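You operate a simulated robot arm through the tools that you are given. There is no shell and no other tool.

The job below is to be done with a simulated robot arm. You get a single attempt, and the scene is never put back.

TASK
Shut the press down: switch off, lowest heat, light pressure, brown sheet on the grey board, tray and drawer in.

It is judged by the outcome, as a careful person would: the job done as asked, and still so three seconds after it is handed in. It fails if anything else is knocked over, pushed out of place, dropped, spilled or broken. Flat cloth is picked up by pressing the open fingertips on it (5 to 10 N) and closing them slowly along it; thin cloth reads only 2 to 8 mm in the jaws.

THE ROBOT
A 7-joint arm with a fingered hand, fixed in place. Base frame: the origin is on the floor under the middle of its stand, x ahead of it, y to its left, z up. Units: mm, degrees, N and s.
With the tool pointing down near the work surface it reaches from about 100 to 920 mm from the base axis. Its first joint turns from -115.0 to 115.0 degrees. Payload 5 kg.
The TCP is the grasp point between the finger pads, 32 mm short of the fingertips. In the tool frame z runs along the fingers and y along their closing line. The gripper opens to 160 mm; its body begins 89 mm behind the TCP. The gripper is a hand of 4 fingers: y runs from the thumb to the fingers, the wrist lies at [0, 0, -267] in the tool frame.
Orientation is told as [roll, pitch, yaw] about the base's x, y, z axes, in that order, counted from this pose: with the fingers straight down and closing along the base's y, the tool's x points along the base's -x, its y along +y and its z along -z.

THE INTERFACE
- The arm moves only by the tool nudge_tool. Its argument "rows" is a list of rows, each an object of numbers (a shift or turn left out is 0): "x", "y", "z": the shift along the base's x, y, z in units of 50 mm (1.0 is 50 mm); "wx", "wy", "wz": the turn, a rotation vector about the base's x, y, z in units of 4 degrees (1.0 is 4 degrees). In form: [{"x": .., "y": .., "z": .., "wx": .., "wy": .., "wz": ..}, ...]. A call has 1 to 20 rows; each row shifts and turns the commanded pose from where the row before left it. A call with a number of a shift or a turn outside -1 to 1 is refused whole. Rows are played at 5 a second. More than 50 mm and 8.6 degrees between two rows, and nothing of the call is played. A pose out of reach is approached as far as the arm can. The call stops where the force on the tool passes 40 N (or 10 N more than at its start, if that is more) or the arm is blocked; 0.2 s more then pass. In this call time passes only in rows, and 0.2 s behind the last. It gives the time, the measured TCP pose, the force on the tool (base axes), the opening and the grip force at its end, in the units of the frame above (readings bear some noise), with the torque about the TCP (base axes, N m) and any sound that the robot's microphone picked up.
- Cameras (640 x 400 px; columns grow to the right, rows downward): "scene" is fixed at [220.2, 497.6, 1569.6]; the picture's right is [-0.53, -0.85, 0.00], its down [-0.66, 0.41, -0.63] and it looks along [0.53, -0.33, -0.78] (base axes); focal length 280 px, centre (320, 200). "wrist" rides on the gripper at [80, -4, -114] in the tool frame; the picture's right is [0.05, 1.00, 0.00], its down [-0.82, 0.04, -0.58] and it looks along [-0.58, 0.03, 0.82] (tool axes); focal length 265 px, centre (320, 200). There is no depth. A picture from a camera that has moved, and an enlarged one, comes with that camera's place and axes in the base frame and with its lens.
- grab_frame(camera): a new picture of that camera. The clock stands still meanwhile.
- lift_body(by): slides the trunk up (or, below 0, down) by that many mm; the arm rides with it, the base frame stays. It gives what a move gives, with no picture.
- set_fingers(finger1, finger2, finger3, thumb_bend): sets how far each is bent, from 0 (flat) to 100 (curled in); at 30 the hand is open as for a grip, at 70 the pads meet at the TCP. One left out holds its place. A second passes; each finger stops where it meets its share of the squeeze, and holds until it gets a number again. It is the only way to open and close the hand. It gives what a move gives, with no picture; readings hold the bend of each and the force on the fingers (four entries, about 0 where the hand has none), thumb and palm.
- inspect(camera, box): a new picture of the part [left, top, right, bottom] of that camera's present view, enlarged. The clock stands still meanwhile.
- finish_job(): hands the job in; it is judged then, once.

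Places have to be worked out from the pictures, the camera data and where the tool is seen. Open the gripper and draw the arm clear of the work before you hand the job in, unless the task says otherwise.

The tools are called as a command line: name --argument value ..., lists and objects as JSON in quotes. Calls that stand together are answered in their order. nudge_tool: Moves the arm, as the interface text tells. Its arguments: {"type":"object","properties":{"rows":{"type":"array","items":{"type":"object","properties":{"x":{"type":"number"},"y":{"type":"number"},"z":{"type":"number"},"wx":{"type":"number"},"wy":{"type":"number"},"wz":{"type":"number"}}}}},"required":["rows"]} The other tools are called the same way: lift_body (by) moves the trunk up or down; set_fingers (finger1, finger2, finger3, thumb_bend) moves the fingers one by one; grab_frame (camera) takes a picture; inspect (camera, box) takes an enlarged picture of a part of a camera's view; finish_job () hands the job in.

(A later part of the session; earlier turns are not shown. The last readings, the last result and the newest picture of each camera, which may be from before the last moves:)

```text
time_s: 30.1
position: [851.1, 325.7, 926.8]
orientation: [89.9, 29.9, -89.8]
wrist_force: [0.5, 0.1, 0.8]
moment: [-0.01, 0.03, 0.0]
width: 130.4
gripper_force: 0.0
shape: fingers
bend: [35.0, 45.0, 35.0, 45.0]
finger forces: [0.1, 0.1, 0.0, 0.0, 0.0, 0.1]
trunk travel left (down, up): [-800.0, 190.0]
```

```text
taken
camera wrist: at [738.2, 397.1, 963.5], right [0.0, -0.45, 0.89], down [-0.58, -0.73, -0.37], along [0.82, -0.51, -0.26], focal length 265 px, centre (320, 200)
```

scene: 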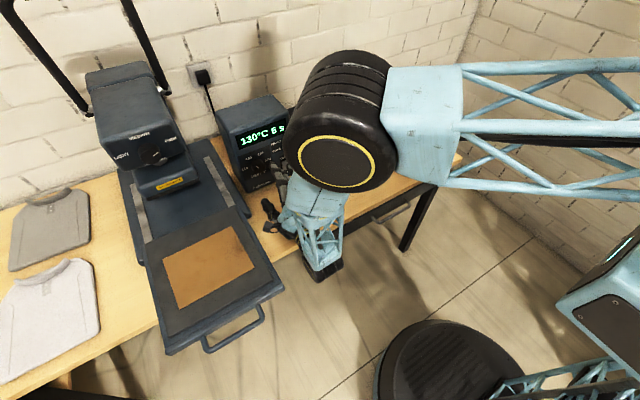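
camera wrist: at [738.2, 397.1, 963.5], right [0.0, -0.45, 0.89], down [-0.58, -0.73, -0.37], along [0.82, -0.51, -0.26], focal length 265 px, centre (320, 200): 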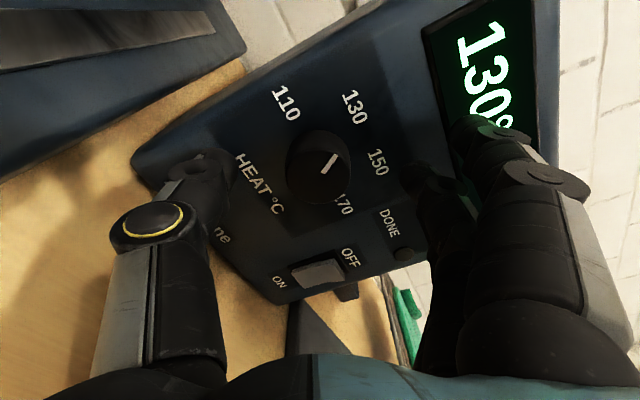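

The knob is centred between thumb and middle finger. I advance the last 18 mm and then close finger 2 and the thumb gently.

nudge_tool --rows '[{"x": 0.18}, {"x": 0.18}]'

set_fingers --finger2 58 --thumb_bend 58

grab_frame --camera "wrist"

```text
time_s: 30.7
position: [860.9, 326.6, 920.1]
orientation: [89.2, 29.7, -90.0]
wrist_force: [-27.8, 5.0, 4.0]
moment: [-0.27, -0.68, -0.09]
width: 129.6
gripper_force: 14.2
shape: fingers
bend: [35.0, 44.0, 35.0, 45.0]
finger forces: [0.1, 17.5, 0.0, 0.0, 10.1, 0.1]
trunk travel left (down, up): [-800.0, 190.0]
stopped in row 2: the force on the tool passed its limit at 48 N (the readings are from after the stop); the commanded pose is now the measured one
```

```text
time_s: 31.3
position: [859.9, 324.5, 919.1]
orientation: [89.1, 29.8, -90.4]
wrist_force: [-25.7, 1.2, 2.0]
moment: [-0.06, -0.44, -0.09]
width: 111.4
gripper_force: 12.8
shape: fingers
bend: [35.0, 54.0, 35.0, 56.0]
finger forces: [0.0, 15.5, 0.0, 0.1, 10.2, 0.0]
trunk travel left (down, up): [-800.0, 190.0]
stopped: the force on the tool passed its limit at 41 N (the readings are from after the stop); the commanded pose is now the measured one
```

```text
taken
camera wrist: at [747.4, 396.4, 957.2], right [0.01, -0.45, 0.89], down [-0.58, -0.73, -0.36], along [0.81, -0.51, -0.27], focal length 265 px, centre (320, 200)
```

wrist: 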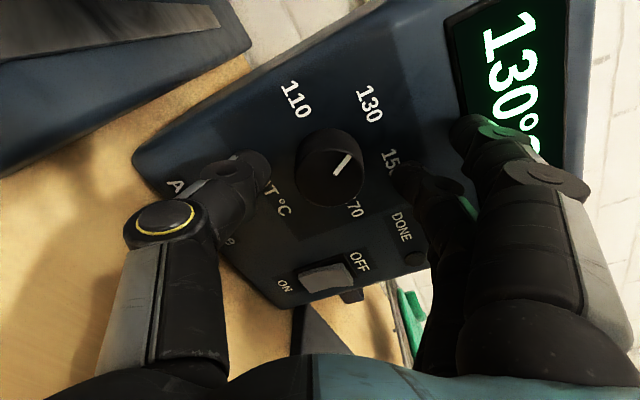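

Finger 2 and the thumb touched the panel at TCP x≈861, so the panel is nearer than I judged (about x 895). I back off 9 mm, re-centre slightly in z, and then close on the knob.

nudge_tool --rows '[{"x": -0.18, "z": 0.06}, {"z": 0.06}]'

set_fingers --finger2 60 --thumb_bend 60

grab_frame --camera "wrist"

```text
time_s: 31.9
position: [854.5, 323.7, 925.9]
orientation: [89.3, 29.7, -90.3]
wrist_force: [0.0, -0.4, 0.5]
moment: [0.0, 0.01, 0.06]
width: 107.6
gripper_force: 0.0
shape: fingers
bend: [35.0, 56.0, 35.0, 57.0]
finger forces: [0.0, 0.0, 0.0, 0.1, 0.1, 0.0]
trunk travel left (down, up): [-800.0, 190.0]
```

```text
time_s: 32.9
position: [854.0, 323.1, 925.0]
orientation: [89.2, 29.7, -90.4]
wrist_force: [-0.7, -0.1, -1.1]
moment: [0.0, 0.0, 0.01]
width: 101.5
gripper_force: 0.3
shape: fingers
bend: [35.0, 60.0, 35.0, 60.0]
finger forces: [0.0, 0.0, 0.0, 0.0, 0.2, 0.0]
trunk travel left (down, up): [-800.0, 190.0]
```

```text
taken
camera wrist: at [741.5, 396.2, 963.7], right [0.01, -0.45, 0.89], down [-0.58, -0.73, -0.36], along [0.81, -0.51, -0.27], focal length 265 px, centre (320, 200)
```

wrist: 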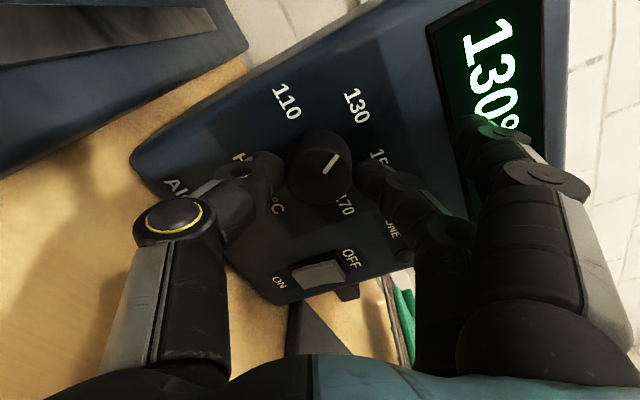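

The fingertips bracket the knob but sit slightly off-axis toward −y. I shift the TCP about +3.5 mm in y and +1.5 mm in z, then close further until the pads hold the knob.

nudge_tool --rows '[{"y": 0.07, "z": 0.03}]'

set_fingers --finger2 66 --thumb_bend 66

inspect --camera "wrist" --box '[200, 80, 440, 260]'

```text
time_s: 33.3
position: [854.6, 327.2, 927.6]
orientation: [89.2, 29.7, -90.3]
wrist_force: [0.1, -0.5, 0.3]
moment: [0.01, 0.01, 0.0]
width: 101.9
gripper_force: 0.2
shape: fingers
bend: [35.0, 60.0, 35.0, 60.0]
finger forces: [0.0, 0.0, 0.1, 0.0, 0.2, 0.1]
trunk travel left (down, up): [-800.0, 190.0]
```

```text
time_s: 34.3
position: [854.7, 328.5, 927.6]
orientation: [89.2, 29.7, -90.3]
wrist_force: [3.4, 0.8, -1.9]
moment: [0.03, 0.01, -0.02]
width: 99.0
gripper_force: 7.4
shape: fingers
bend: [35.0, 61.0, 35.0, 63.0]
finger forces: [0.0, 5.6, 0.0, 0.0, 7.7, 0.1]
trunk travel left (down, up): [-800.0, 190.0]
```

```text
2.22 times, centred on (320, 170) of wrist
camera zoom: at [742.1, 400.3, 964.9], right [0.01, -0.45, 0.89], down [-0.58, -0.73, -0.36], along [0.81, -0.51, -0.27], focal length 590 px, centre (320, 267)
```

zoom: 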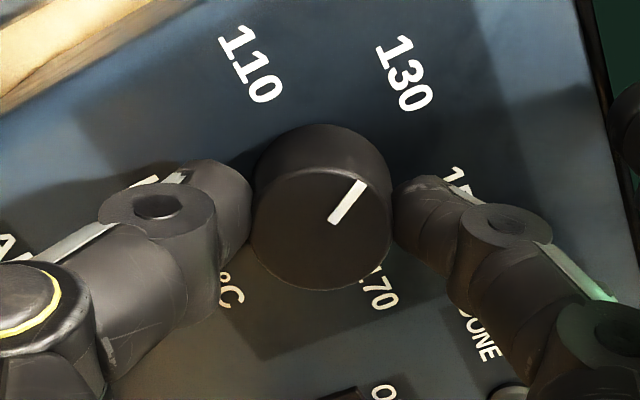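

Both pads hold the knob at 6–8 N. I turn counter-clockwise (negative about x) by 20° first and check that the knob follows.

nudge_tool --rows '[{"wx": -1}, {"wx": -1}, {"wx": -1}, {"wx": -1}, {"wx": -1}]'

inspect --camera "wrist" --box '[200, 60, 440, 240]'

```text
time_s: 35.5
position: [854.3, 327.6, 925.1]
orientation: [89.2, 9.8, -90.2]
wrist_force: [5.9, 1.3, -5.1]
moment: [0.0, 0.08, 0.05]
width: 99.7
gripper_force: 6.7
shape: fingers
bend: [35.0, 61.0, 35.0, 63.0]
finger forces: [0.0, 4.1, 0.0, 0.0, 8.4, 0.1]
trunk travel left (down, up): [-800.0, 190.0]
```

```text
2.22 times, centred on (320, 150) of wrist
camera zoom: at [741.6, 408.9, 937.9], right [0.01, -0.12, 0.99], down [-0.58, -0.81, -0.09], along [0.81, -0.57, -0.08], focal length 590 px, centre (320, 311)
```

zoom: 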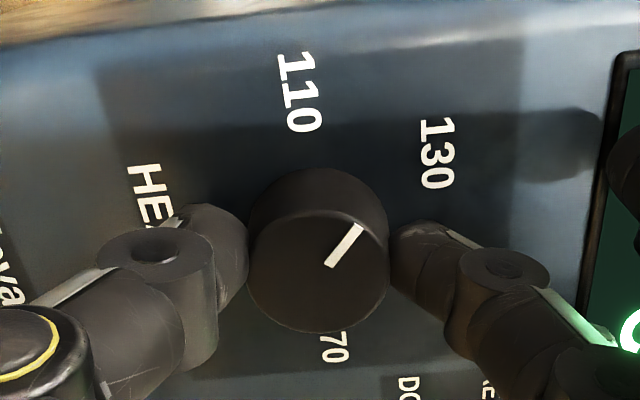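

The pointer stays fixed relative to the hand while the labels rotate, so the knob is turning. I continue another 32°.

nudge_tool --rows '[{"wx": -1}, {"wx": -1}, {"wx": -1}, {"wx": -1}, {"wx": -1}, {"wx": -1}, {"wx": -1}, {"wx": -1}]'

grab_frame --camera "wrist"

inspect --camera "wrist" --box '[200, 60, 440, 240]'

inspect --camera "scene" --box '[200, 80, 360, 220]'

```text
time_s: 37.3
position: [854.4, 327.3, 925.4]
orientation: [89.2, -22.4, -90.2]
wrist_force: [4.0, 5.6, -7.2]
moment: [0.01, 0.13, 0.15]
width: 100.4
gripper_force: 7.4
shape: fingers
bend: [35.0, 62.0, 35.0, 63.0]
finger forces: [0.1, 4.2, 0.1, 0.0, 9.6, 0.0]
trunk travel left (down, up): [-800.0, 190.0]
```

```text
taken
camera wrist: at [741.7, 402.1, 893.0], right [0.01, 0.43, 0.9], down [-0.58, -0.73, 0.36], along [0.81, -0.53, 0.24], focal length 265 px, centre (320, 200)
```

wrist: 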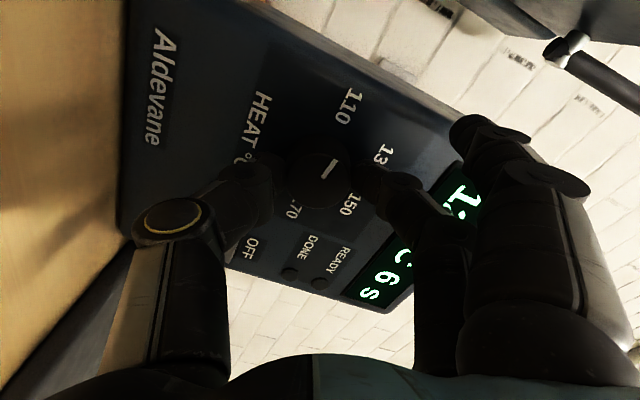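

```text
2.22 times, centred on (320, 150) of wrist
camera zoom: at [741.7, 402.1, 893.0], right [0.01, 0.43, 0.9], down [-0.58, -0.73, 0.36], along [0.81, -0.53, 0.24], focal length 590 px, centre (320, 311)
```

zoom: 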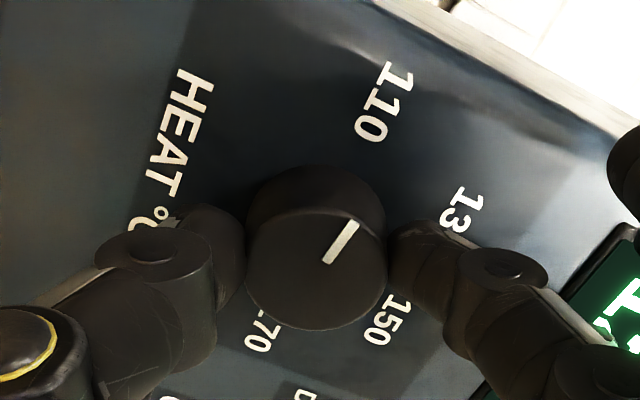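

```text
2.86 times, centred on (280, 150) of scene
camera zoom: at [220.2, 497.6, 1569.6], right [-0.53, -0.85, 0.0], down [-0.66, 0.41, -0.63], along [0.53, -0.33, -0.78], focal length 800 px, centre (434, 343)
```

zoom: 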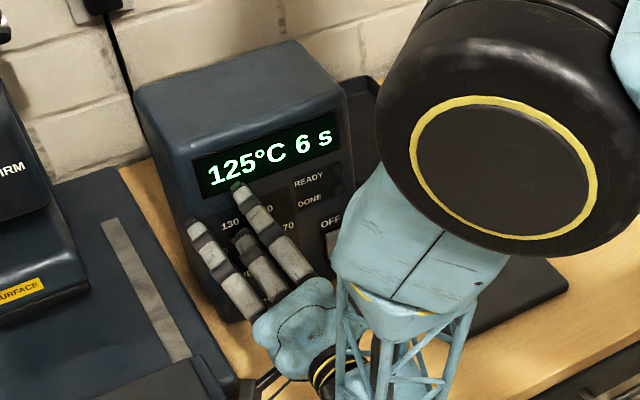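

The display now reads 125 °C (possibly lagging as the press cools) and the pointer is close to 110. I turn another 8° and compare the pointer and display again.

nudge_tool --rows '[{"wx": -1}, {"wx": -1}]'

inspect --camera "wrist" --box '[200, 60, 440, 240]'

inspect --camera "scene" --box '[220, 90, 320, 200]'

```text
time_s: 37.9
position: [855.0, 326.7, 926.2]
orientation: [89.4, -30.2, -90.2]
wrist_force: [1.5, 3.2, -8.2]
moment: [0.11, 0.18, 0.12]
width: 100.1
gripper_force: 6.7
shape: fingers
bend: [35.0, 62.0, 35.0, 63.0]
finger forces: [0.0, 4.2, 0.0, 0.0, 9.5, 0.0]
trunk travel left (down, up): [-800.0, 190.0]
```

```text
2.22 times, centred on (320, 150) of wrist
camera zoom: at [741.7, 396.7, 882.9], right [0.01, 0.55, 0.84], down [-0.58, -0.68, 0.45], along [0.81, -0.49, 0.31], focal length 590 px, centre (320, 311)
```

zoom: 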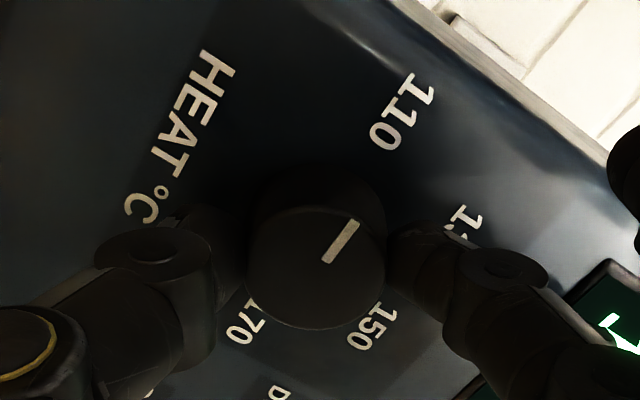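

```text
3.64 times, centred on (270, 145) of scene
camera zoom: at [220.2, 497.6, 1569.6], right [-0.53, -0.85, 0.0], down [-0.66, 0.41, -0.63], along [0.53, -0.33, -0.78], focal length 1018 px, centre (502, 400)
```

zoom: 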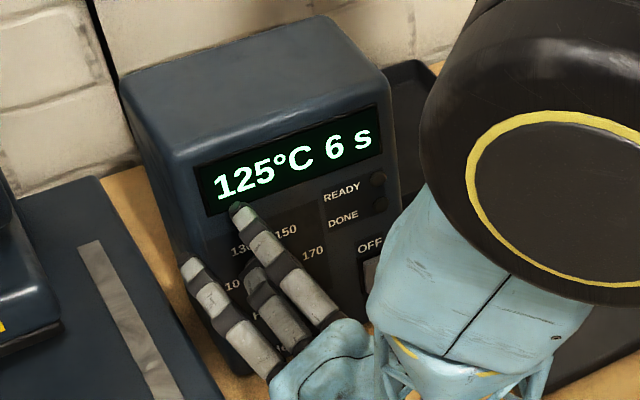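

The pointer now lines up with the 110 mark after 60° of turn; the display seems to be the actual temperature cooling down. I release the knob and back away to check it.

set_fingers --finger2 50 --thumb_bend 50

nudge_tool --rows '[{"x": -0.5}, {"x": -0.9}, {"x": -0.9, "wx": 1}, {"x": -0.6, "wx": 1}, {"wx": 1}, {"wx": 1}, {"wx": 1}, {"wx": 1}]'

grab_frame --camera "wrist"

inspect --camera "wrist" --box '[200, 0, 440, 200]'

```text
time_s: 38.9
position: [854.2, 326.7, 926.5]
orientation: [89.5, -30.3, -90.3]
wrist_force: [-0.6, 0.5, 1.3]
moment: [0.0, 0.03, -0.02]
width: 120.1
gripper_force: 0.0
shape: fingers
bend: [35.0, 50.0, 35.0, 50.0]
finger forces: [0.0, 0.0, 0.1, 0.0, 0.1, 0.0]
trunk travel left (down, up): [-800.0, 190.0]
```

```text
time_s: 40.7
position: [708.5, 328.3, 927.2]
orientation: [89.4, -6.2, -90.2]
wrist_force: [-0.5, -0.2, 0.5]
moment: [-0.01, 0.01, 0.0]
width: 120.4
gripper_force: 0.0
shape: fingers
bend: [35.0, 50.0, 35.0, 50.0]
finger forces: [0.0, 0.0, 0.0, 0.0, 0.1, 0.0]
trunk travel left (down, up): [-800.0, 190.0]
```

```text
taken
camera wrist: at [595.9, 408.8, 916.1], right [0.01, 0.16, 0.99], down [-0.58, -0.8, 0.14], along [0.81, -0.57, 0.08], focal length 265 px, centre (320, 200)
```

wrist: 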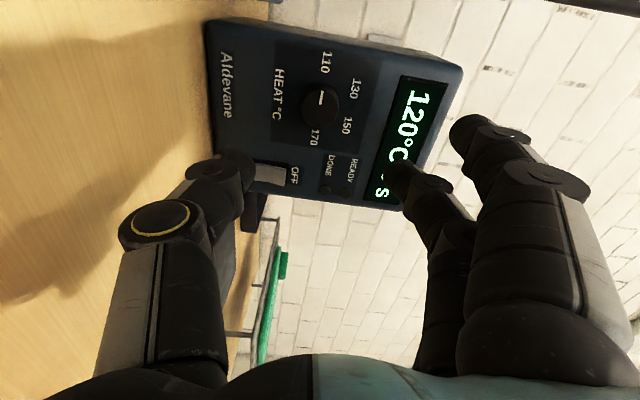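

```text
2.00 times, centred on (320, 100) of wrist
camera zoom: at [595.9, 408.8, 916.1], right [0.01, 0.16, 0.99], down [-0.58, -0.8, 0.14], along [0.81, -0.57, 0.08], focal length 531 px, centre (320, 400)
```

zoom: 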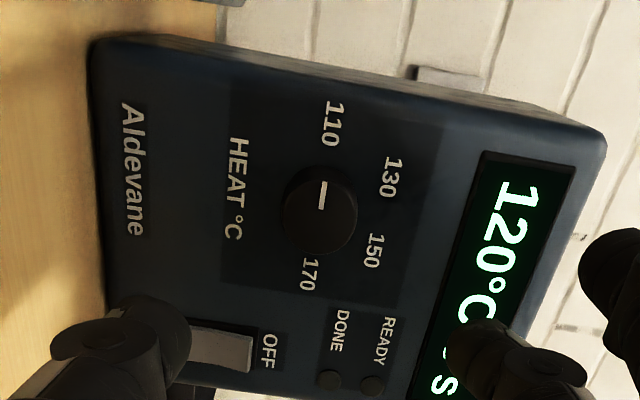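

Released: the pointer points at 110, and the display has fallen to 120 °C, so it is the actual temperature cooling. Next I prepare a single-point press for the switch: curl the three fingers in and keep the thumb forward, then view it.

set_fingers --finger1 100 --finger2 100 --finger3 100 --thumb_bend 55

nudge_tool --rows '[{"y": -0.4, "wx": 0.8}, {"y": -0.6, "wx": 0.8}, {"y": -0.6}, {"y": -0.4}]'

grab_frame --camera "wrist"

grab_frame --camera "scene"

```text
time_s: 41.7
position: [709.1, 328.0, 925.8]
orientation: [89.4, -6.2, -90.2]
wrist_force: [0.2, -1.2, -0.2]
moment: [-0.01, -0.01, 0.0]
width: 58.5
gripper_force: 0.1
shape: fingers
bend: [100.0, 100.0, 100.0, 55.0]
finger forces: [0.1, 0.0, 0.0, 0.0, 0.1, 0.0]
trunk travel left (down, up): [-800.0, 190.0]
```

```text
time_s: 42.7
position: [708.0, 227.5, 925.8]
orientation: [89.3, 0.3, -90.3]
wrist_force: [0.0, 0.5, 0.1]
moment: [0.01, -0.01, -0.01]
width: 58.7
gripper_force: 0.1
shape: fingers
bend: [100.0, 100.0, 100.0, 55.0]
finger forces: [0.0, 0.1, 0.1, 0.0, 0.0, 0.0]
trunk travel left (down, up): [-800.0, 190.0]
```

```text
taken
camera wrist: at [595.8, 309.9, 923.6], right [0.01, 0.05, 1.0], down [-0.58, -0.81, 0.05], along [0.81, -0.58, 0.02], focal length 265 px, centre (320, 200)
```

wrist: 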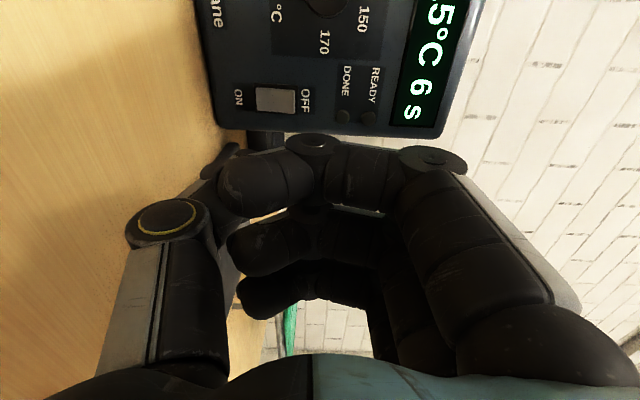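

```text
taken
```

scene: 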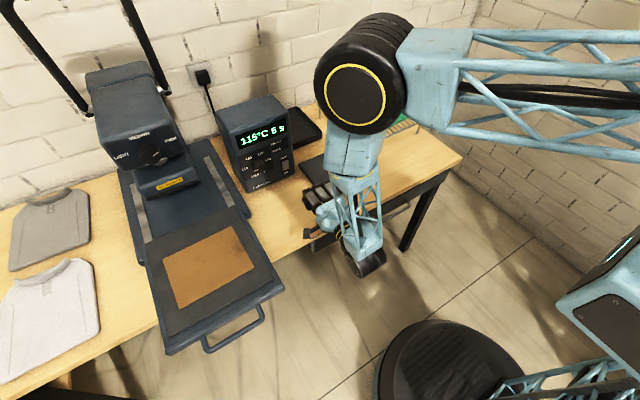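

The display has cooled to 115 °C, on its way to 110. I zoom the scene view to see where the thumb tip is relative to the switch.

inspect --camera "scene" --box '[230, 90, 390, 290]'

inspect --camera "wrist" --box '[180, 60, 380, 220]'

```text
2.00 times, centred on (310, 190) of scene
camera zoom: at [220.2, 497.6, 1569.6], right [-0.53, -0.85, 0.0], down [-0.66, 0.41, -0.63], along [0.53, -0.33, -0.78], focal length 560 px, centre (340, 220)
```

zoom: 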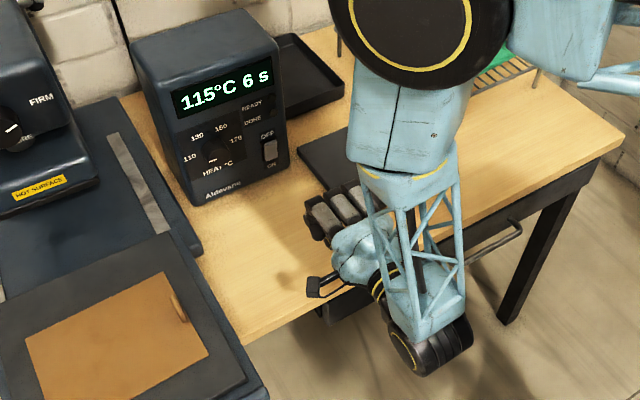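

```text
2.50 times, centred on (280, 140) of wrist
camera zoom: at [595.8, 309.9, 923.6], right [0.01, 0.05, 1.0], down [-0.58, -0.81, 0.05], along [0.81, -0.58, 0.02], focal length 664 px, centre (420, 350)
```

zoom: 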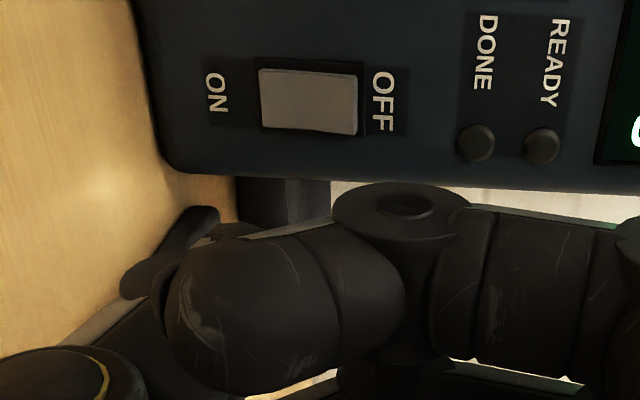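

The OFF end of the rocker stands proud, so I need to press that end in. I'll use the closed hand with the thumb tip leading (it projects further than the fingers), aligning it in front of the OFF half.

set_fingers --finger1 68 --finger2 68 --finger3 68 --thumb_bend 68

nudge_tool --rows '[{"x": 0.6, "z": -0.24}, {"x": 0.6, "z": -0.24}, {"x": 0.6}, {"x": 0.5}]'

grab_frame --camera "wrist"

inspect --camera "scene" --box '[210, 80, 350, 220]'

```text
time_s: 43.7
position: [708.2, 229.5, 926.1]
orientation: [89.5, 0.2, -90.2]
wrist_force: [-0.9, 0.7, 0.7]
moment: [0.0, 0.0, -0.04]
width: 30.9
gripper_force: 0.1
shape: fingers
bend: [68.0, 92.0, 68.0, 66.0]
finger forces: [0.0, 0.1, 0.1, 0.0, 0.0, 0.0]
trunk travel left (down, up): [-800.0, 190.0]
```

```text
time_s: 44.7
position: [825.6, 226.9, 901.5]
orientation: [89.3, 0.3, -90.3]
wrist_force: [0.5, -0.1, 0.5]
moment: [-0.02, 0.0, 0.01]
width: 31.2
gripper_force: 0.1
shape: fingers
bend: [68.0, 92.0, 68.0, 66.0]
finger forces: [0.1, 0.0, 0.0, 0.0, 0.1, 0.0]
trunk travel left (down, up): [-800.0, 190.0]
```

```text
taken
camera wrist: at [712.3, 308.1, 899.4], right [0.01, 0.05, 1.0], down [-0.58, -0.81, 0.05], along [0.81, -0.58, 0.02], focal length 265 px, centre (320, 200)
```

wrist: 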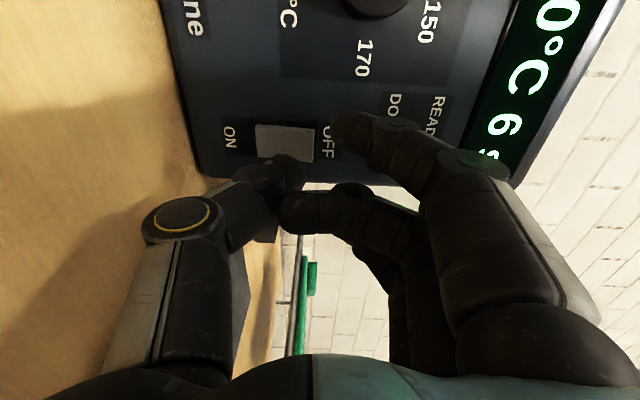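

```text
2.86 times, centred on (280, 150) of scene
camera zoom: at [220.2, 497.6, 1569.6], right [-0.53, -0.85, 0.0], down [-0.66, 0.41, -0.63], along [0.53, -0.33, -0.78], focal length 800 px, centre (434, 343)
```

zoom: 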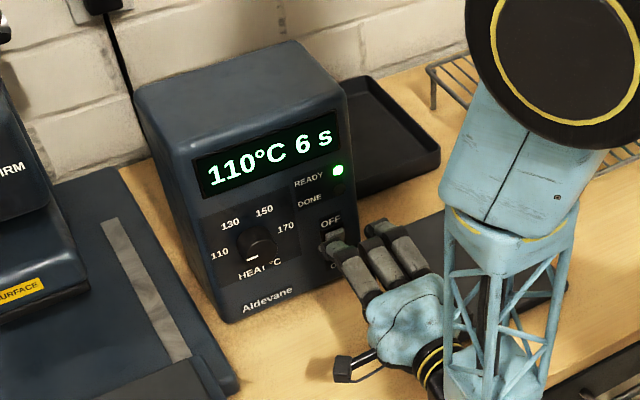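

The display reads 110 °C with READY lit, confirming the lowest heat. The thumb tip is lined up with the OFF half, so I move in and press in small steps.

nudge_tool --rows '[{"x": 0.3}, {"x": 0.2}, {"x": 0.1}, {"x": 0.06}, {"x": 0.06}]'

grab_frame --camera "wrist"

inspect --camera "scene" --box '[210, 80, 350, 220]'

```text
time_s: 46.0
position: [856.8, 228.0, 898.2]
orientation: [88.7, 0.0, -90.2]
wrist_force: [-22.4, 3.2, 2.0]
moment: [0.08, 0.27, 0.13]
width: 27.7
gripper_force: 11.1
shape: fingers
bend: [68.0, 93.0, 68.0, 69.0]
finger forces: [0.1, 0.1, 0.1, 0.0, 22.3, 0.0]
trunk travel left (down, up): [-800.0, 190.0]
stopped in row 5: the force on the tool passed its limit at 43 N (the readings are from after the stop); the commanded pose is now the measured one
```

```text
taken
camera wrist: at [743.1, 308.8, 896.5], right [0.02, 0.05, 1.0], down [-0.58, -0.81, 0.05], along [0.82, -0.58, 0.01], focal length 265 px, centre (320, 200)
```

wrist: 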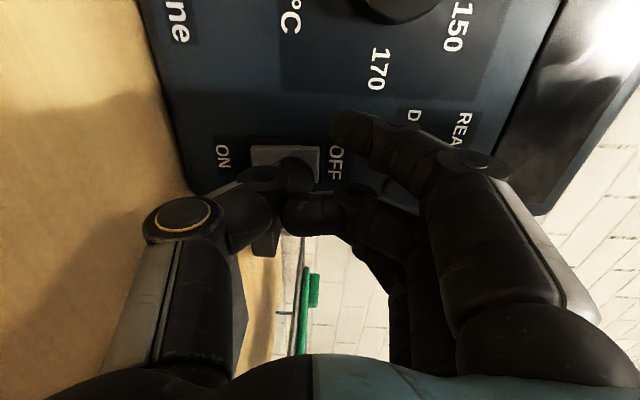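

```text
2.86 times, centred on (280, 150) of scene
camera zoom: at [220.2, 497.6, 1569.6], right [-0.53, -0.85, 0.0], down [-0.66, 0.41, -0.63], along [0.53, -0.33, -0.78], focal length 800 px, centre (434, 343)
```

zoom: 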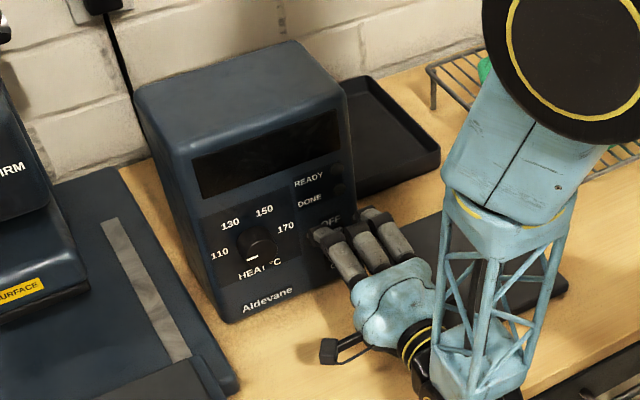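

The display and lamp went dark — the switch is off. I back straight out and confirm it stays off.

nudge_tool --rows '[{"x": -0.3}, {"x": -0.9}, {"x": -0.9}, {"x": -0.9}]'

inspect --camera "wrist" --box '[160, 0, 440, 200]'

grab_frame --camera "scene"

```text
time_s: 47.0
position: [706.7, 225.3, 899.2]
orientation: [89.0, 0.1, -90.2]
wrist_force: [0.2, 0.4, -0.8]
moment: [0.0, 0.01, 0.0]
width: 28.4
gripper_force: 0.1
shape: fingers
bend: [68.0, 68.0, 68.0, 68.0]
finger forces: [0.0, 0.1, 0.1, 0.0, 0.0, 0.1]
trunk travel left (down, up): [-800.0, 190.0]
```

```text
2.00 times, centred on (300, 100) of wrist
camera zoom: at [593.8, 306.6, 898.1], right [0.02, 0.05, 1.0], down [-0.58, -0.81, 0.05], along [0.81, -0.58, 0.01], focal length 531 px, centre (360, 400)
```

zoom: 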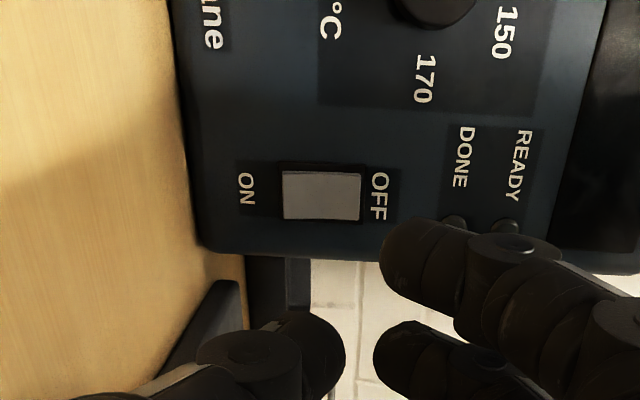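

```text
taken
```

scene: 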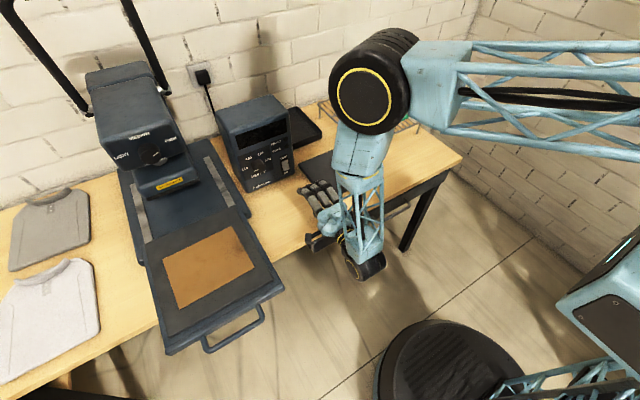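

The switch is OFF and the display dark. Now the pressure knob near [866, 580, 1112]: I move over to a standoff in front of it while rolling to about +150° so there is room for a long counter-clockwise turn.

nudge_tool --rows '[{"y": 0.1, "z": 0.8}, {"y": 0.1, "z": 0.8}, {"y": 0.5, "z": 0.3, "wx": 1}, {"y": 0.5, "z": 0.3, "wx": 1}, {"y": 0.5, "z": 0.3, "wx": 1}, {"y": 0.5, "z": 0.3, "wx": 1}, {"y": 0.5, "z": 0.3, "wx": 1}, {"y": 0.5, "z": 0.3, "wx": 1}, {"y": 0.5, "z": 0.3, "wx": 1}, {"y": 0.5, "z": 0.3, "wx": 1}, {"y": 0.5, "z": 0.2, "wx": 1}, {"y": 0.5, "wx": 1}, {"y": 0.5, "wx": 1}, {"y": 0.5, "wx": 1}, {"y": 0.5, "wx": 1}, {"y": 0.4, "wx": 1}, {"wx": 1}]'

grab_frame --camera "wrist"

grab_frame --camera "scene"

```text
time_s: 50.6
position: [708.1, 582.5, 1109.1]
orientation: [88.6, 60.1, -90.3]
wrist_force: [-0.4, -0.5, 0.0]
moment: [-0.03, 0.01, -0.02]
width: 28.1
gripper_force: 0.0
shape: fingers
bend: [68.0, 68.0, 68.0, 68.0]
finger forces: [0.0, 0.0, 0.0, 0.0, 0.0, 0.0]
trunk travel left (down, up): [-800.0, 190.0]
```

```text
taken
camera wrist: at [595.5, 624.6, 1178.9], right [0.02, -0.84, 0.54], down [-0.58, -0.45, -0.68], along [0.81, -0.3, -0.5], focal length 265 px, centre (320, 200)
```

wrist: 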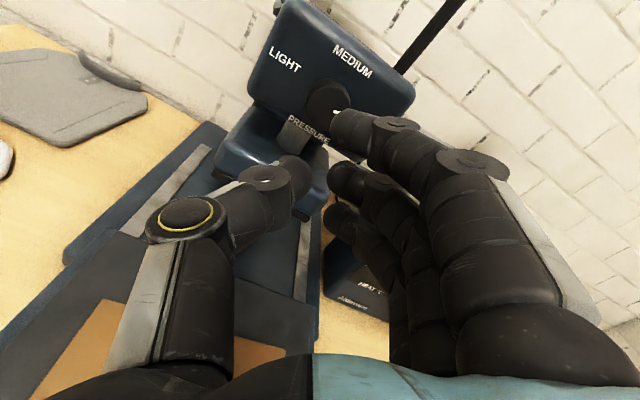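

```text
taken
```

scene: 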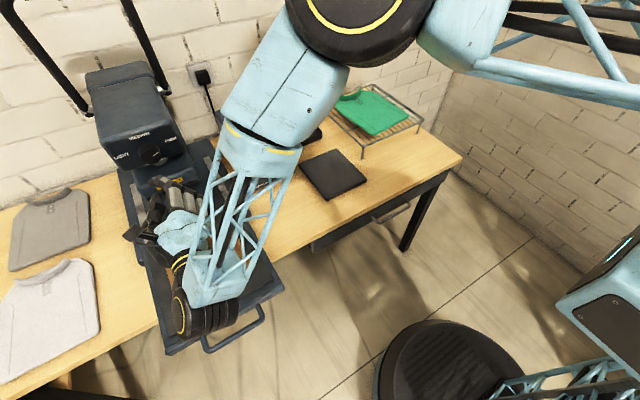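

Roll +150° reached at standoff. I open finger 2 and the thumb for the knob (others wider) and zoom in to measure alignment.

set_fingers --finger1 32 --finger2 48 --finger3 32 --thumb_bend 48

inspect --camera "wrist" --box '[220, 0, 460, 180]'

```text
time_s: 51.6
position: [709.2, 583.0, 1109.1]
orientation: [88.5, 60.1, -90.4]
wrist_force: [-0.5, 0.0, 0.1]
moment: [0.01, 0.01, -0.02]
width: 130.0
gripper_force: 0.0
shape: fingers
bend: [32.0, 48.0, 32.0, 48.0]
finger forces: [0.1, 0.1, 0.0, 0.1, 0.1, 0.0]
trunk travel left (down, up): [-800.0, 190.0]
```

```text
2.22 times, centred on (340, 90) of wrist
camera zoom: at [595.4, 624.6, 1178.4], right [0.02, -0.84, 0.54], down [-0.58, -0.45, -0.68], along [0.81, -0.3, -0.5], focal length 590 px, centre (276, 444)
```

zoom: 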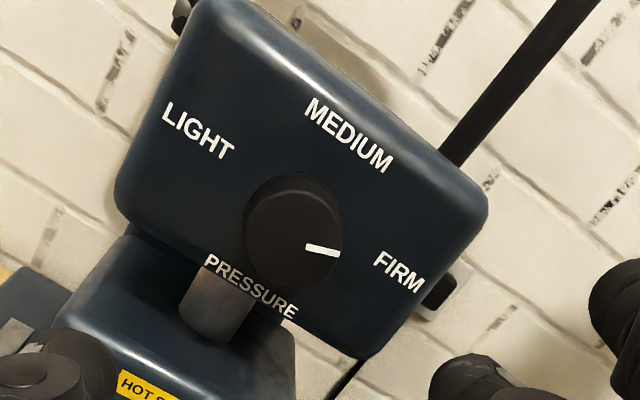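

Label geometry gives a knob axis at y≈580.5, z≈1112, cap x≈866 and face x≈890. I approach along +x with a small y/z correction and pause to check.

nudge_tool --rows '[{"x": 0.5, "y": -0.05, "z": 0.06}, {"x": 0.5}, {"x": 0.5}, {"x": 0.5}, {"x": 0.3}]'

grab_frame --camera "wrist"

inspect --camera "wrist" --box '[200, 80, 440, 260]'

```text
time_s: 52.8
position: [823.5, 578.9, 1109.7]
orientation: [88.4, 60.0, -90.6]
wrist_force: [-0.3, -0.3, 1.1]
moment: [0.02, -0.03, 0.01]
width: 130.4
gripper_force: 0.1
shape: fingers
bend: [32.0, 48.0, 32.0, 48.0]
finger forces: [0.0, 0.1, 0.0, 0.1, 0.1, 0.0]
trunk travel left (down, up): [-800.0, 190.0]
```

```text
taken
camera wrist: at [710.7, 621.8, 1179.9], right [0.02, -0.84, 0.54], down [-0.58, -0.45, -0.68], along [0.81, -0.3, -0.5], focal length 265 px, centre (320, 200)
```

wrist: 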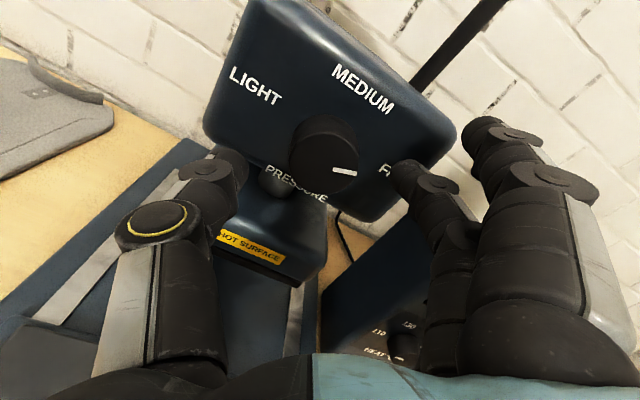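

```text
2.22 times, centred on (320, 170) of wrist
camera zoom: at [710.7, 621.8, 1179.9], right [0.02, -0.84, 0.54], down [-0.58, -0.45, -0.68], along [0.81, -0.3, -0.5], focal length 590 px, centre (320, 267)
```

zoom: 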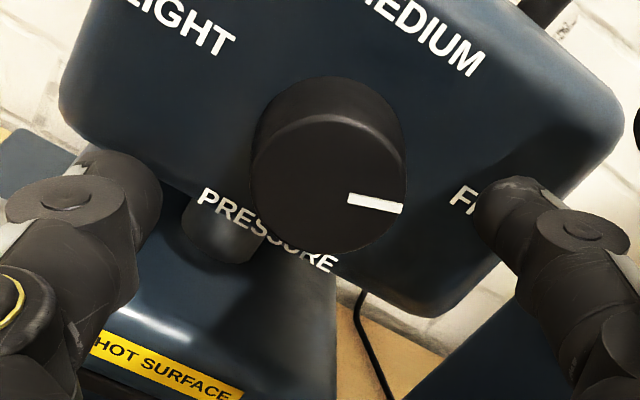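

The cap centre coincides with the TCP axis, and the pointer measures about 76° from vertical toward FIRM, so LIGHT should be about 150° away. I advance 16 mm and close finger 2 and the thumb on the knob.

nudge_tool --rows '[{"x": 0.16}, {"x": 0.16}]'

set_fingers --finger2 60 --thumb_bend 60

set_fingers --finger2 67 --thumb_bend 67

inspect --camera "wrist" --box '[200, 80, 440, 260]'

```text
time_s: 53.4
position: [838.9, 580.5, 1112.4]
orientation: [88.4, 60.0, -90.5]
wrist_force: [-3.7, -0.2, -0.1]
moment: [0.0, -0.06, -0.14]
width: 130.4
gripper_force: 1.4
shape: fingers
bend: [32.0, 48.0, 32.0, 48.0]
finger forces: [0.0, 2.7, 0.1, 0.1, 0.1, 0.0]
trunk travel left (down, up): [-800.0, 190.0]
```

```text
time_s: 54.4
position: [838.9, 579.5, 1111.7]
orientation: [88.4, 60.1, -90.6]
wrist_force: [0.0, -0.4, 1.2]
moment: [0.0, -0.03, -0.02]
width: 108.0
gripper_force: 0.8
shape: fingers
bend: [32.0, 59.0, 32.0, 60.0]
finger forces: [0.0, 1.3, 0.1, 0.0, 0.7, 0.1]
trunk travel left (down, up): [-800.0, 190.0]
```

```text
time_s: 55.4
position: [838.9, 579.1, 1111.1]
orientation: [88.5, 60.0, -90.6]
wrist_force: [3.2, 2.9, -0.2]
moment: [-0.05, -0.03, -0.02]
width: 105.5
gripper_force: 9.5
shape: fingers
bend: [32.0, 60.0, 32.0, 63.0]
finger forces: [0.0, 8.3, 0.1, 0.1, 10.2, 0.0]
trunk travel left (down, up): [-800.0, 190.0]
```

```text
2.22 times, centred on (320, 170) of wrist
camera zoom: at [726.3, 622.0, 1181.5], right [0.02, -0.84, 0.54], down [-0.58, -0.45, -0.68], along [0.81, -0.3, -0.5], focal length 590 px, centre (320, 267)
```

zoom: 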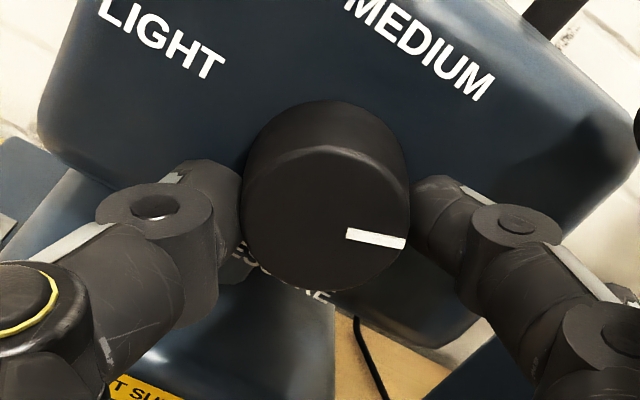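

Grip is 8–10 N on both sides. I turn counter-clockwise 20° first to check that it follows.

nudge_tool --rows '[{"wx": -1}, {"wx": -1}, {"wx": -1}, {"wx": -1}, {"wx": -1}]'

inspect --camera "wrist" --box '[200, 80, 440, 260]'

```text
time_s: 56.6
position: [839.4, 579.8, 1112.2]
orientation: [88.7, 39.9, -90.3]
wrist_force: [3.2, -2.8, 0.5]
moment: [0.02, -0.13, -0.16]
width: 104.7
gripper_force: 8.2
shape: fingers
bend: [32.0, 60.0, 32.0, 64.0]
finger forces: [0.0, 9.8, 0.1, 0.0, 7.5, 0.0]
trunk travel left (down, up): [-800.0, 190.0]
```

```text
2.22 times, centred on (320, 170) of wrist
camera zoom: at [726.3, 643.0, 1162.5], right [0.02, -0.6, 0.8], down [-0.58, -0.66, -0.48], along [0.81, -0.45, -0.36], focal length 590 px, centre (320, 267)
```

zoom: 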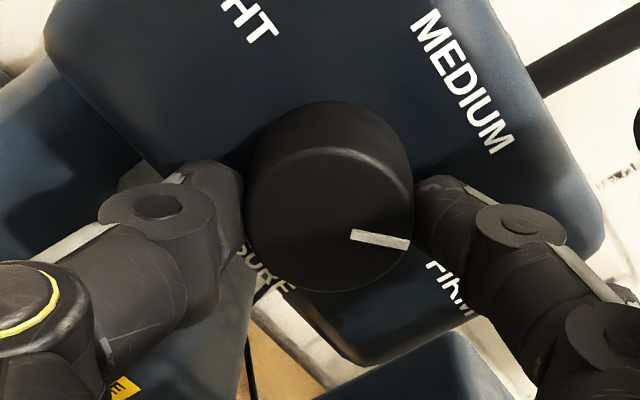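

The knob follows. I continue by another 60° while watching forces.

nudge_tool --rows '[{"wx": -1}, {"wx": -1}, {"wx": -1}, {"wx": -1}, {"wx": -1}, {"wx": -1}, {"wx": -1}, {"wx": -1}, {"wx": -1}, {"wx": -1}, {"wx": -1}, {"wx": -1}, {"wx": -1}, {"wx": -1}, {"wx": -1}]'

grab_frame --camera "wrist"

grab_frame --camera "scene"

```text
time_s: 59.8
position: [839.0, 578.1, 1111.9]
orientation: [89.0, -20.1, -90.3]
wrist_force: [-1.1, -11.9, 4.0]
moment: [0.01, -0.16, -0.3]
width: 103.5
gripper_force: 9.0
shape: fingers
bend: [32.0, 60.0, 32.0, 64.0]
finger forces: [0.0, 9.0, 0.1, 0.1, 9.5, 0.0]
trunk travel left (down, up): [-800.0, 190.0]
```

```text
taken
camera wrist: at [726.3, 654.7, 1083.5], right [0.02, 0.39, 0.92], down [-0.58, -0.75, 0.33], along [0.81, -0.54, 0.21], focal length 265 px, centre (320, 200)
```

wrist: 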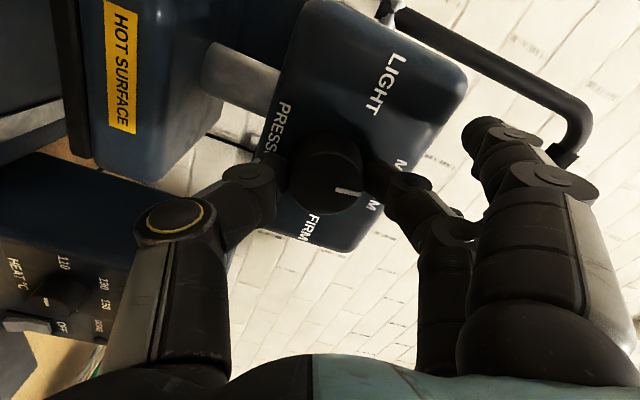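

```text
taken
```

scene: 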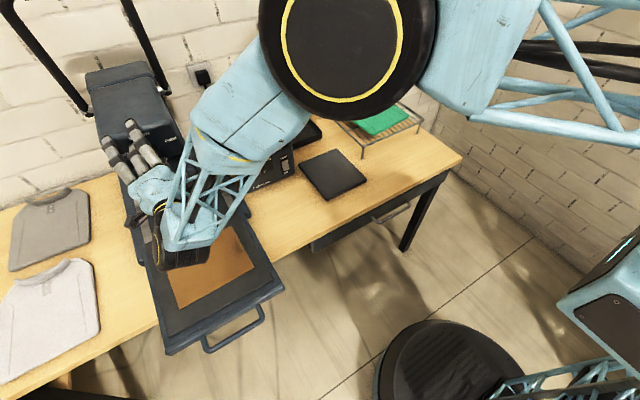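

80° done, grip steady. I continue another 40°, easing y by about 1 mm to relieve the side force.

nudge_tool --rows '[{"y": -0.02, "wx": -1}, {"y": -0.01, "wx": -1}, {"wx": -1}, {"wx": -1}, {"wx": -1}, {"wx": -1}, {"wx": -1}, {"wx": -1}, {"wx": -1}, {"wx": -1}]'

grab_frame --camera "wrist"

inspect --camera "wrist" --box '[200, 60, 440, 240]'

```text
time_s: 62.0
position: [837.4, 577.9, 1110.8]
orientation: [89.4, -60.1, -90.4]
wrist_force: [1.4, -2.9, 11.2]
moment: [0.04, -0.3, -0.08]
width: 103.1
gripper_force: 8.8
shape: fingers
bend: [32.0, 59.0, 32.0, 65.0]
finger forces: [0.0, 9.8, 0.0, 0.0, 7.6, 0.0]
trunk travel left (down, up): [-800.0, 190.0]
```

```text
taken
camera wrist: at [725.3, 616.9, 1041.5], right [0.02, 0.89, 0.46], down [-0.58, -0.36, 0.73], along [0.81, -0.28, 0.51], focal length 265 px, centre (320, 200)
```

wrist: 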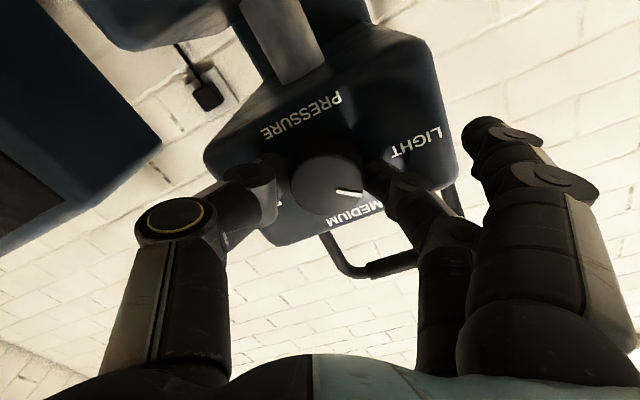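

```text
2.22 times, centred on (320, 150) of wrist
camera zoom: at [725.3, 616.9, 1041.5], right [0.02, 0.89, 0.46], down [-0.58, -0.36, 0.73], along [0.81, -0.28, 0.51], focal length 590 px, centre (320, 311)
```

zoom: 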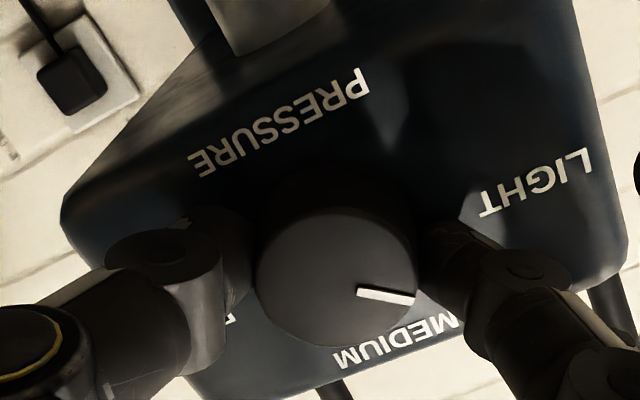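

120° done. I turn the remaining 30° toward LIGHT with a 1 mm z relief.

nudge_tool --rows '[{"z": 0.02, "wx": -1}, {"wx": -1}, {"wx": -1}, {"wx": -1}, {"wx": -1}, {"wx": -1}, {"wx": -1}, {"wx": -0.5}]'

grab_frame --camera "wrist"

inspect --camera "wrist" --box '[200, 60, 440, 240]'

```text
time_s: 63.8
position: [838.3, 578.1, 1111.1]
orientation: [-165.6, -90.0, 164.6]
wrist_force: [-3.0, -1.5, -2.1]
moment: [0.21, 0.05, -0.02]
width: 103.5
gripper_force: 9.3
shape: fingers
bend: [32.0, 60.0, 32.0, 65.0]
finger forces: [0.1, 7.6, 0.0, 0.1, 10.9, 0.0]
trunk travel left (down, up): [-800.0, 190.0]
```

```text
taken
camera wrist: at [725.3, 576.3, 1030.9], right [0.02, 1.0, -0.05], down [-0.58, 0.05, 0.81], along [0.82, 0.02, 0.58], focal length 265 px, centre (320, 200)
```

wrist: 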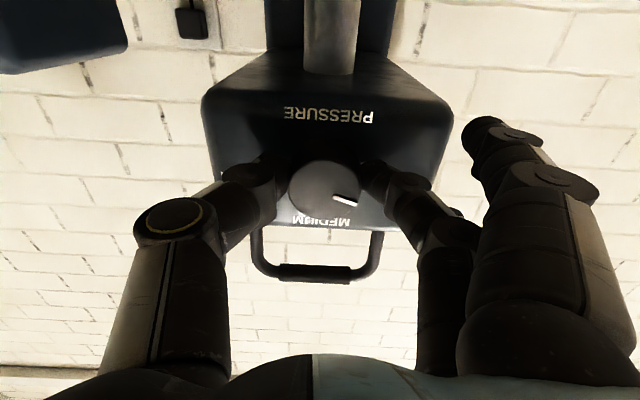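

```text
2.22 times, centred on (320, 150) of wrist
camera zoom: at [725.3, 576.3, 1030.9], right [0.02, 1.0, -0.05], down [-0.58, 0.05, 0.81], along [0.82, 0.02, 0.58], focal length 590 px, centre (320, 311)
```

zoom: 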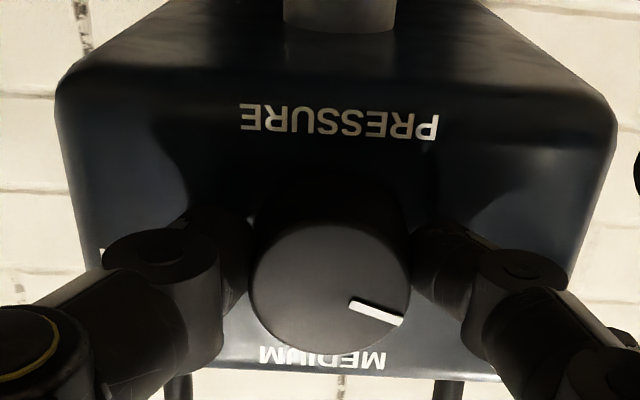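

The pointer slipped about 10° in the hand over the last stretch with torque rising to 0.2 N m, which suggests an end stop at LIGHT. I release, back off, and look at the pointer unobstructed.

set_fingers --finger2 50 --thumb_bend 50

nudge_tool --rows '[{"x": -0.5}, {"x": -0.9}, {"x": -0.9}, {"x": -0.9}]'

grab_frame --camera "wrist"

inspect --camera "wrist" --box '[240, 0, 420, 140]'

inspect --camera "scene" --box '[70, 50, 230, 210]'

```text
time_s: 64.8
position: [839.5, 578.0, 1113.5]
orientation: [166.3, -89.7, -167.3]
wrist_force: [-6.2, -0.4, -0.1]
moment: [0.01, -0.02, 0.28]
width: 126.2
gripper_force: 2.8
shape: fingers
bend: [32.0, 51.0, 32.0, 50.0]
finger forces: [0.1, 5.7, 0.0, 0.0, 0.0, 0.1]
trunk travel left (down, up): [-800.0, 190.0]
```

```text
time_s: 65.8
position: [677.8, 577.5, 1115.3]
orientation: [167.7, -89.7, -168.8]
wrist_force: [0.0, -0.5, -0.3]
moment: [-0.02, 0.03, -0.02]
width: 126.2
gripper_force: 0.1
shape: fingers
bend: [32.0, 50.0, 32.0, 50.0]
finger forces: [0.0, 0.0, 0.0, 0.0, 0.0, 0.0]
trunk travel left (down, up): [-800.0, 190.0]
```

```text
taken
camera wrist: at [564.1, 575.6, 1034.2], right [0.02, 1.0, -0.05], down [-0.58, 0.05, 0.81], along [0.81, 0.01, 0.58], focal length 265 px, centre (320, 200)
```

wrist: 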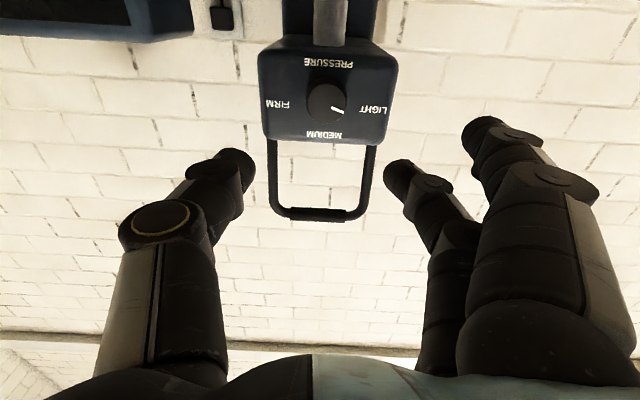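

```text
2.86 times, centred on (330, 70) of wrist
camera zoom: at [564.1, 575.6, 1034.2], right [0.02, 1.0, -0.05], down [-0.58, 0.05, 0.81], along [0.81, 0.01, 0.58], focal length 758 px, centre (291, 571)
```

zoom: 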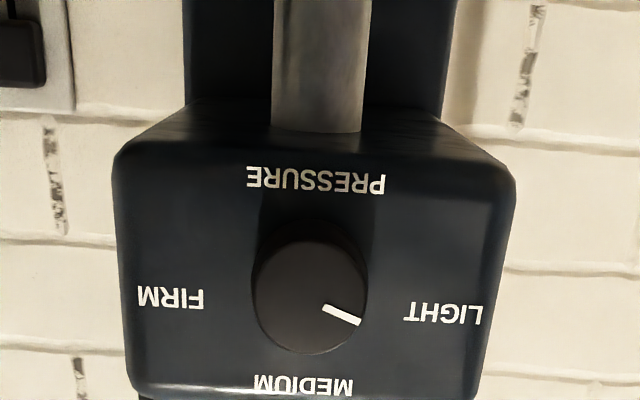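

```text
2.50 times, centred on (150, 130) of scene
camera zoom: at [220.2, 497.6, 1569.6], right [-0.53, -0.85, 0.0], down [-0.66, 0.41, -0.63], along [0.53, -0.33, -0.78], focal length 700 px, centre (745, 375)
```

zoom: 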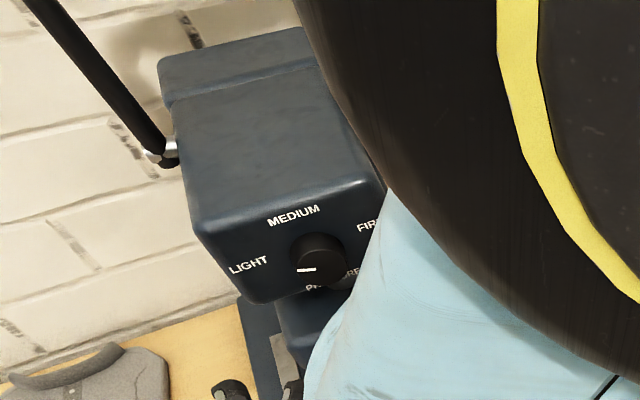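

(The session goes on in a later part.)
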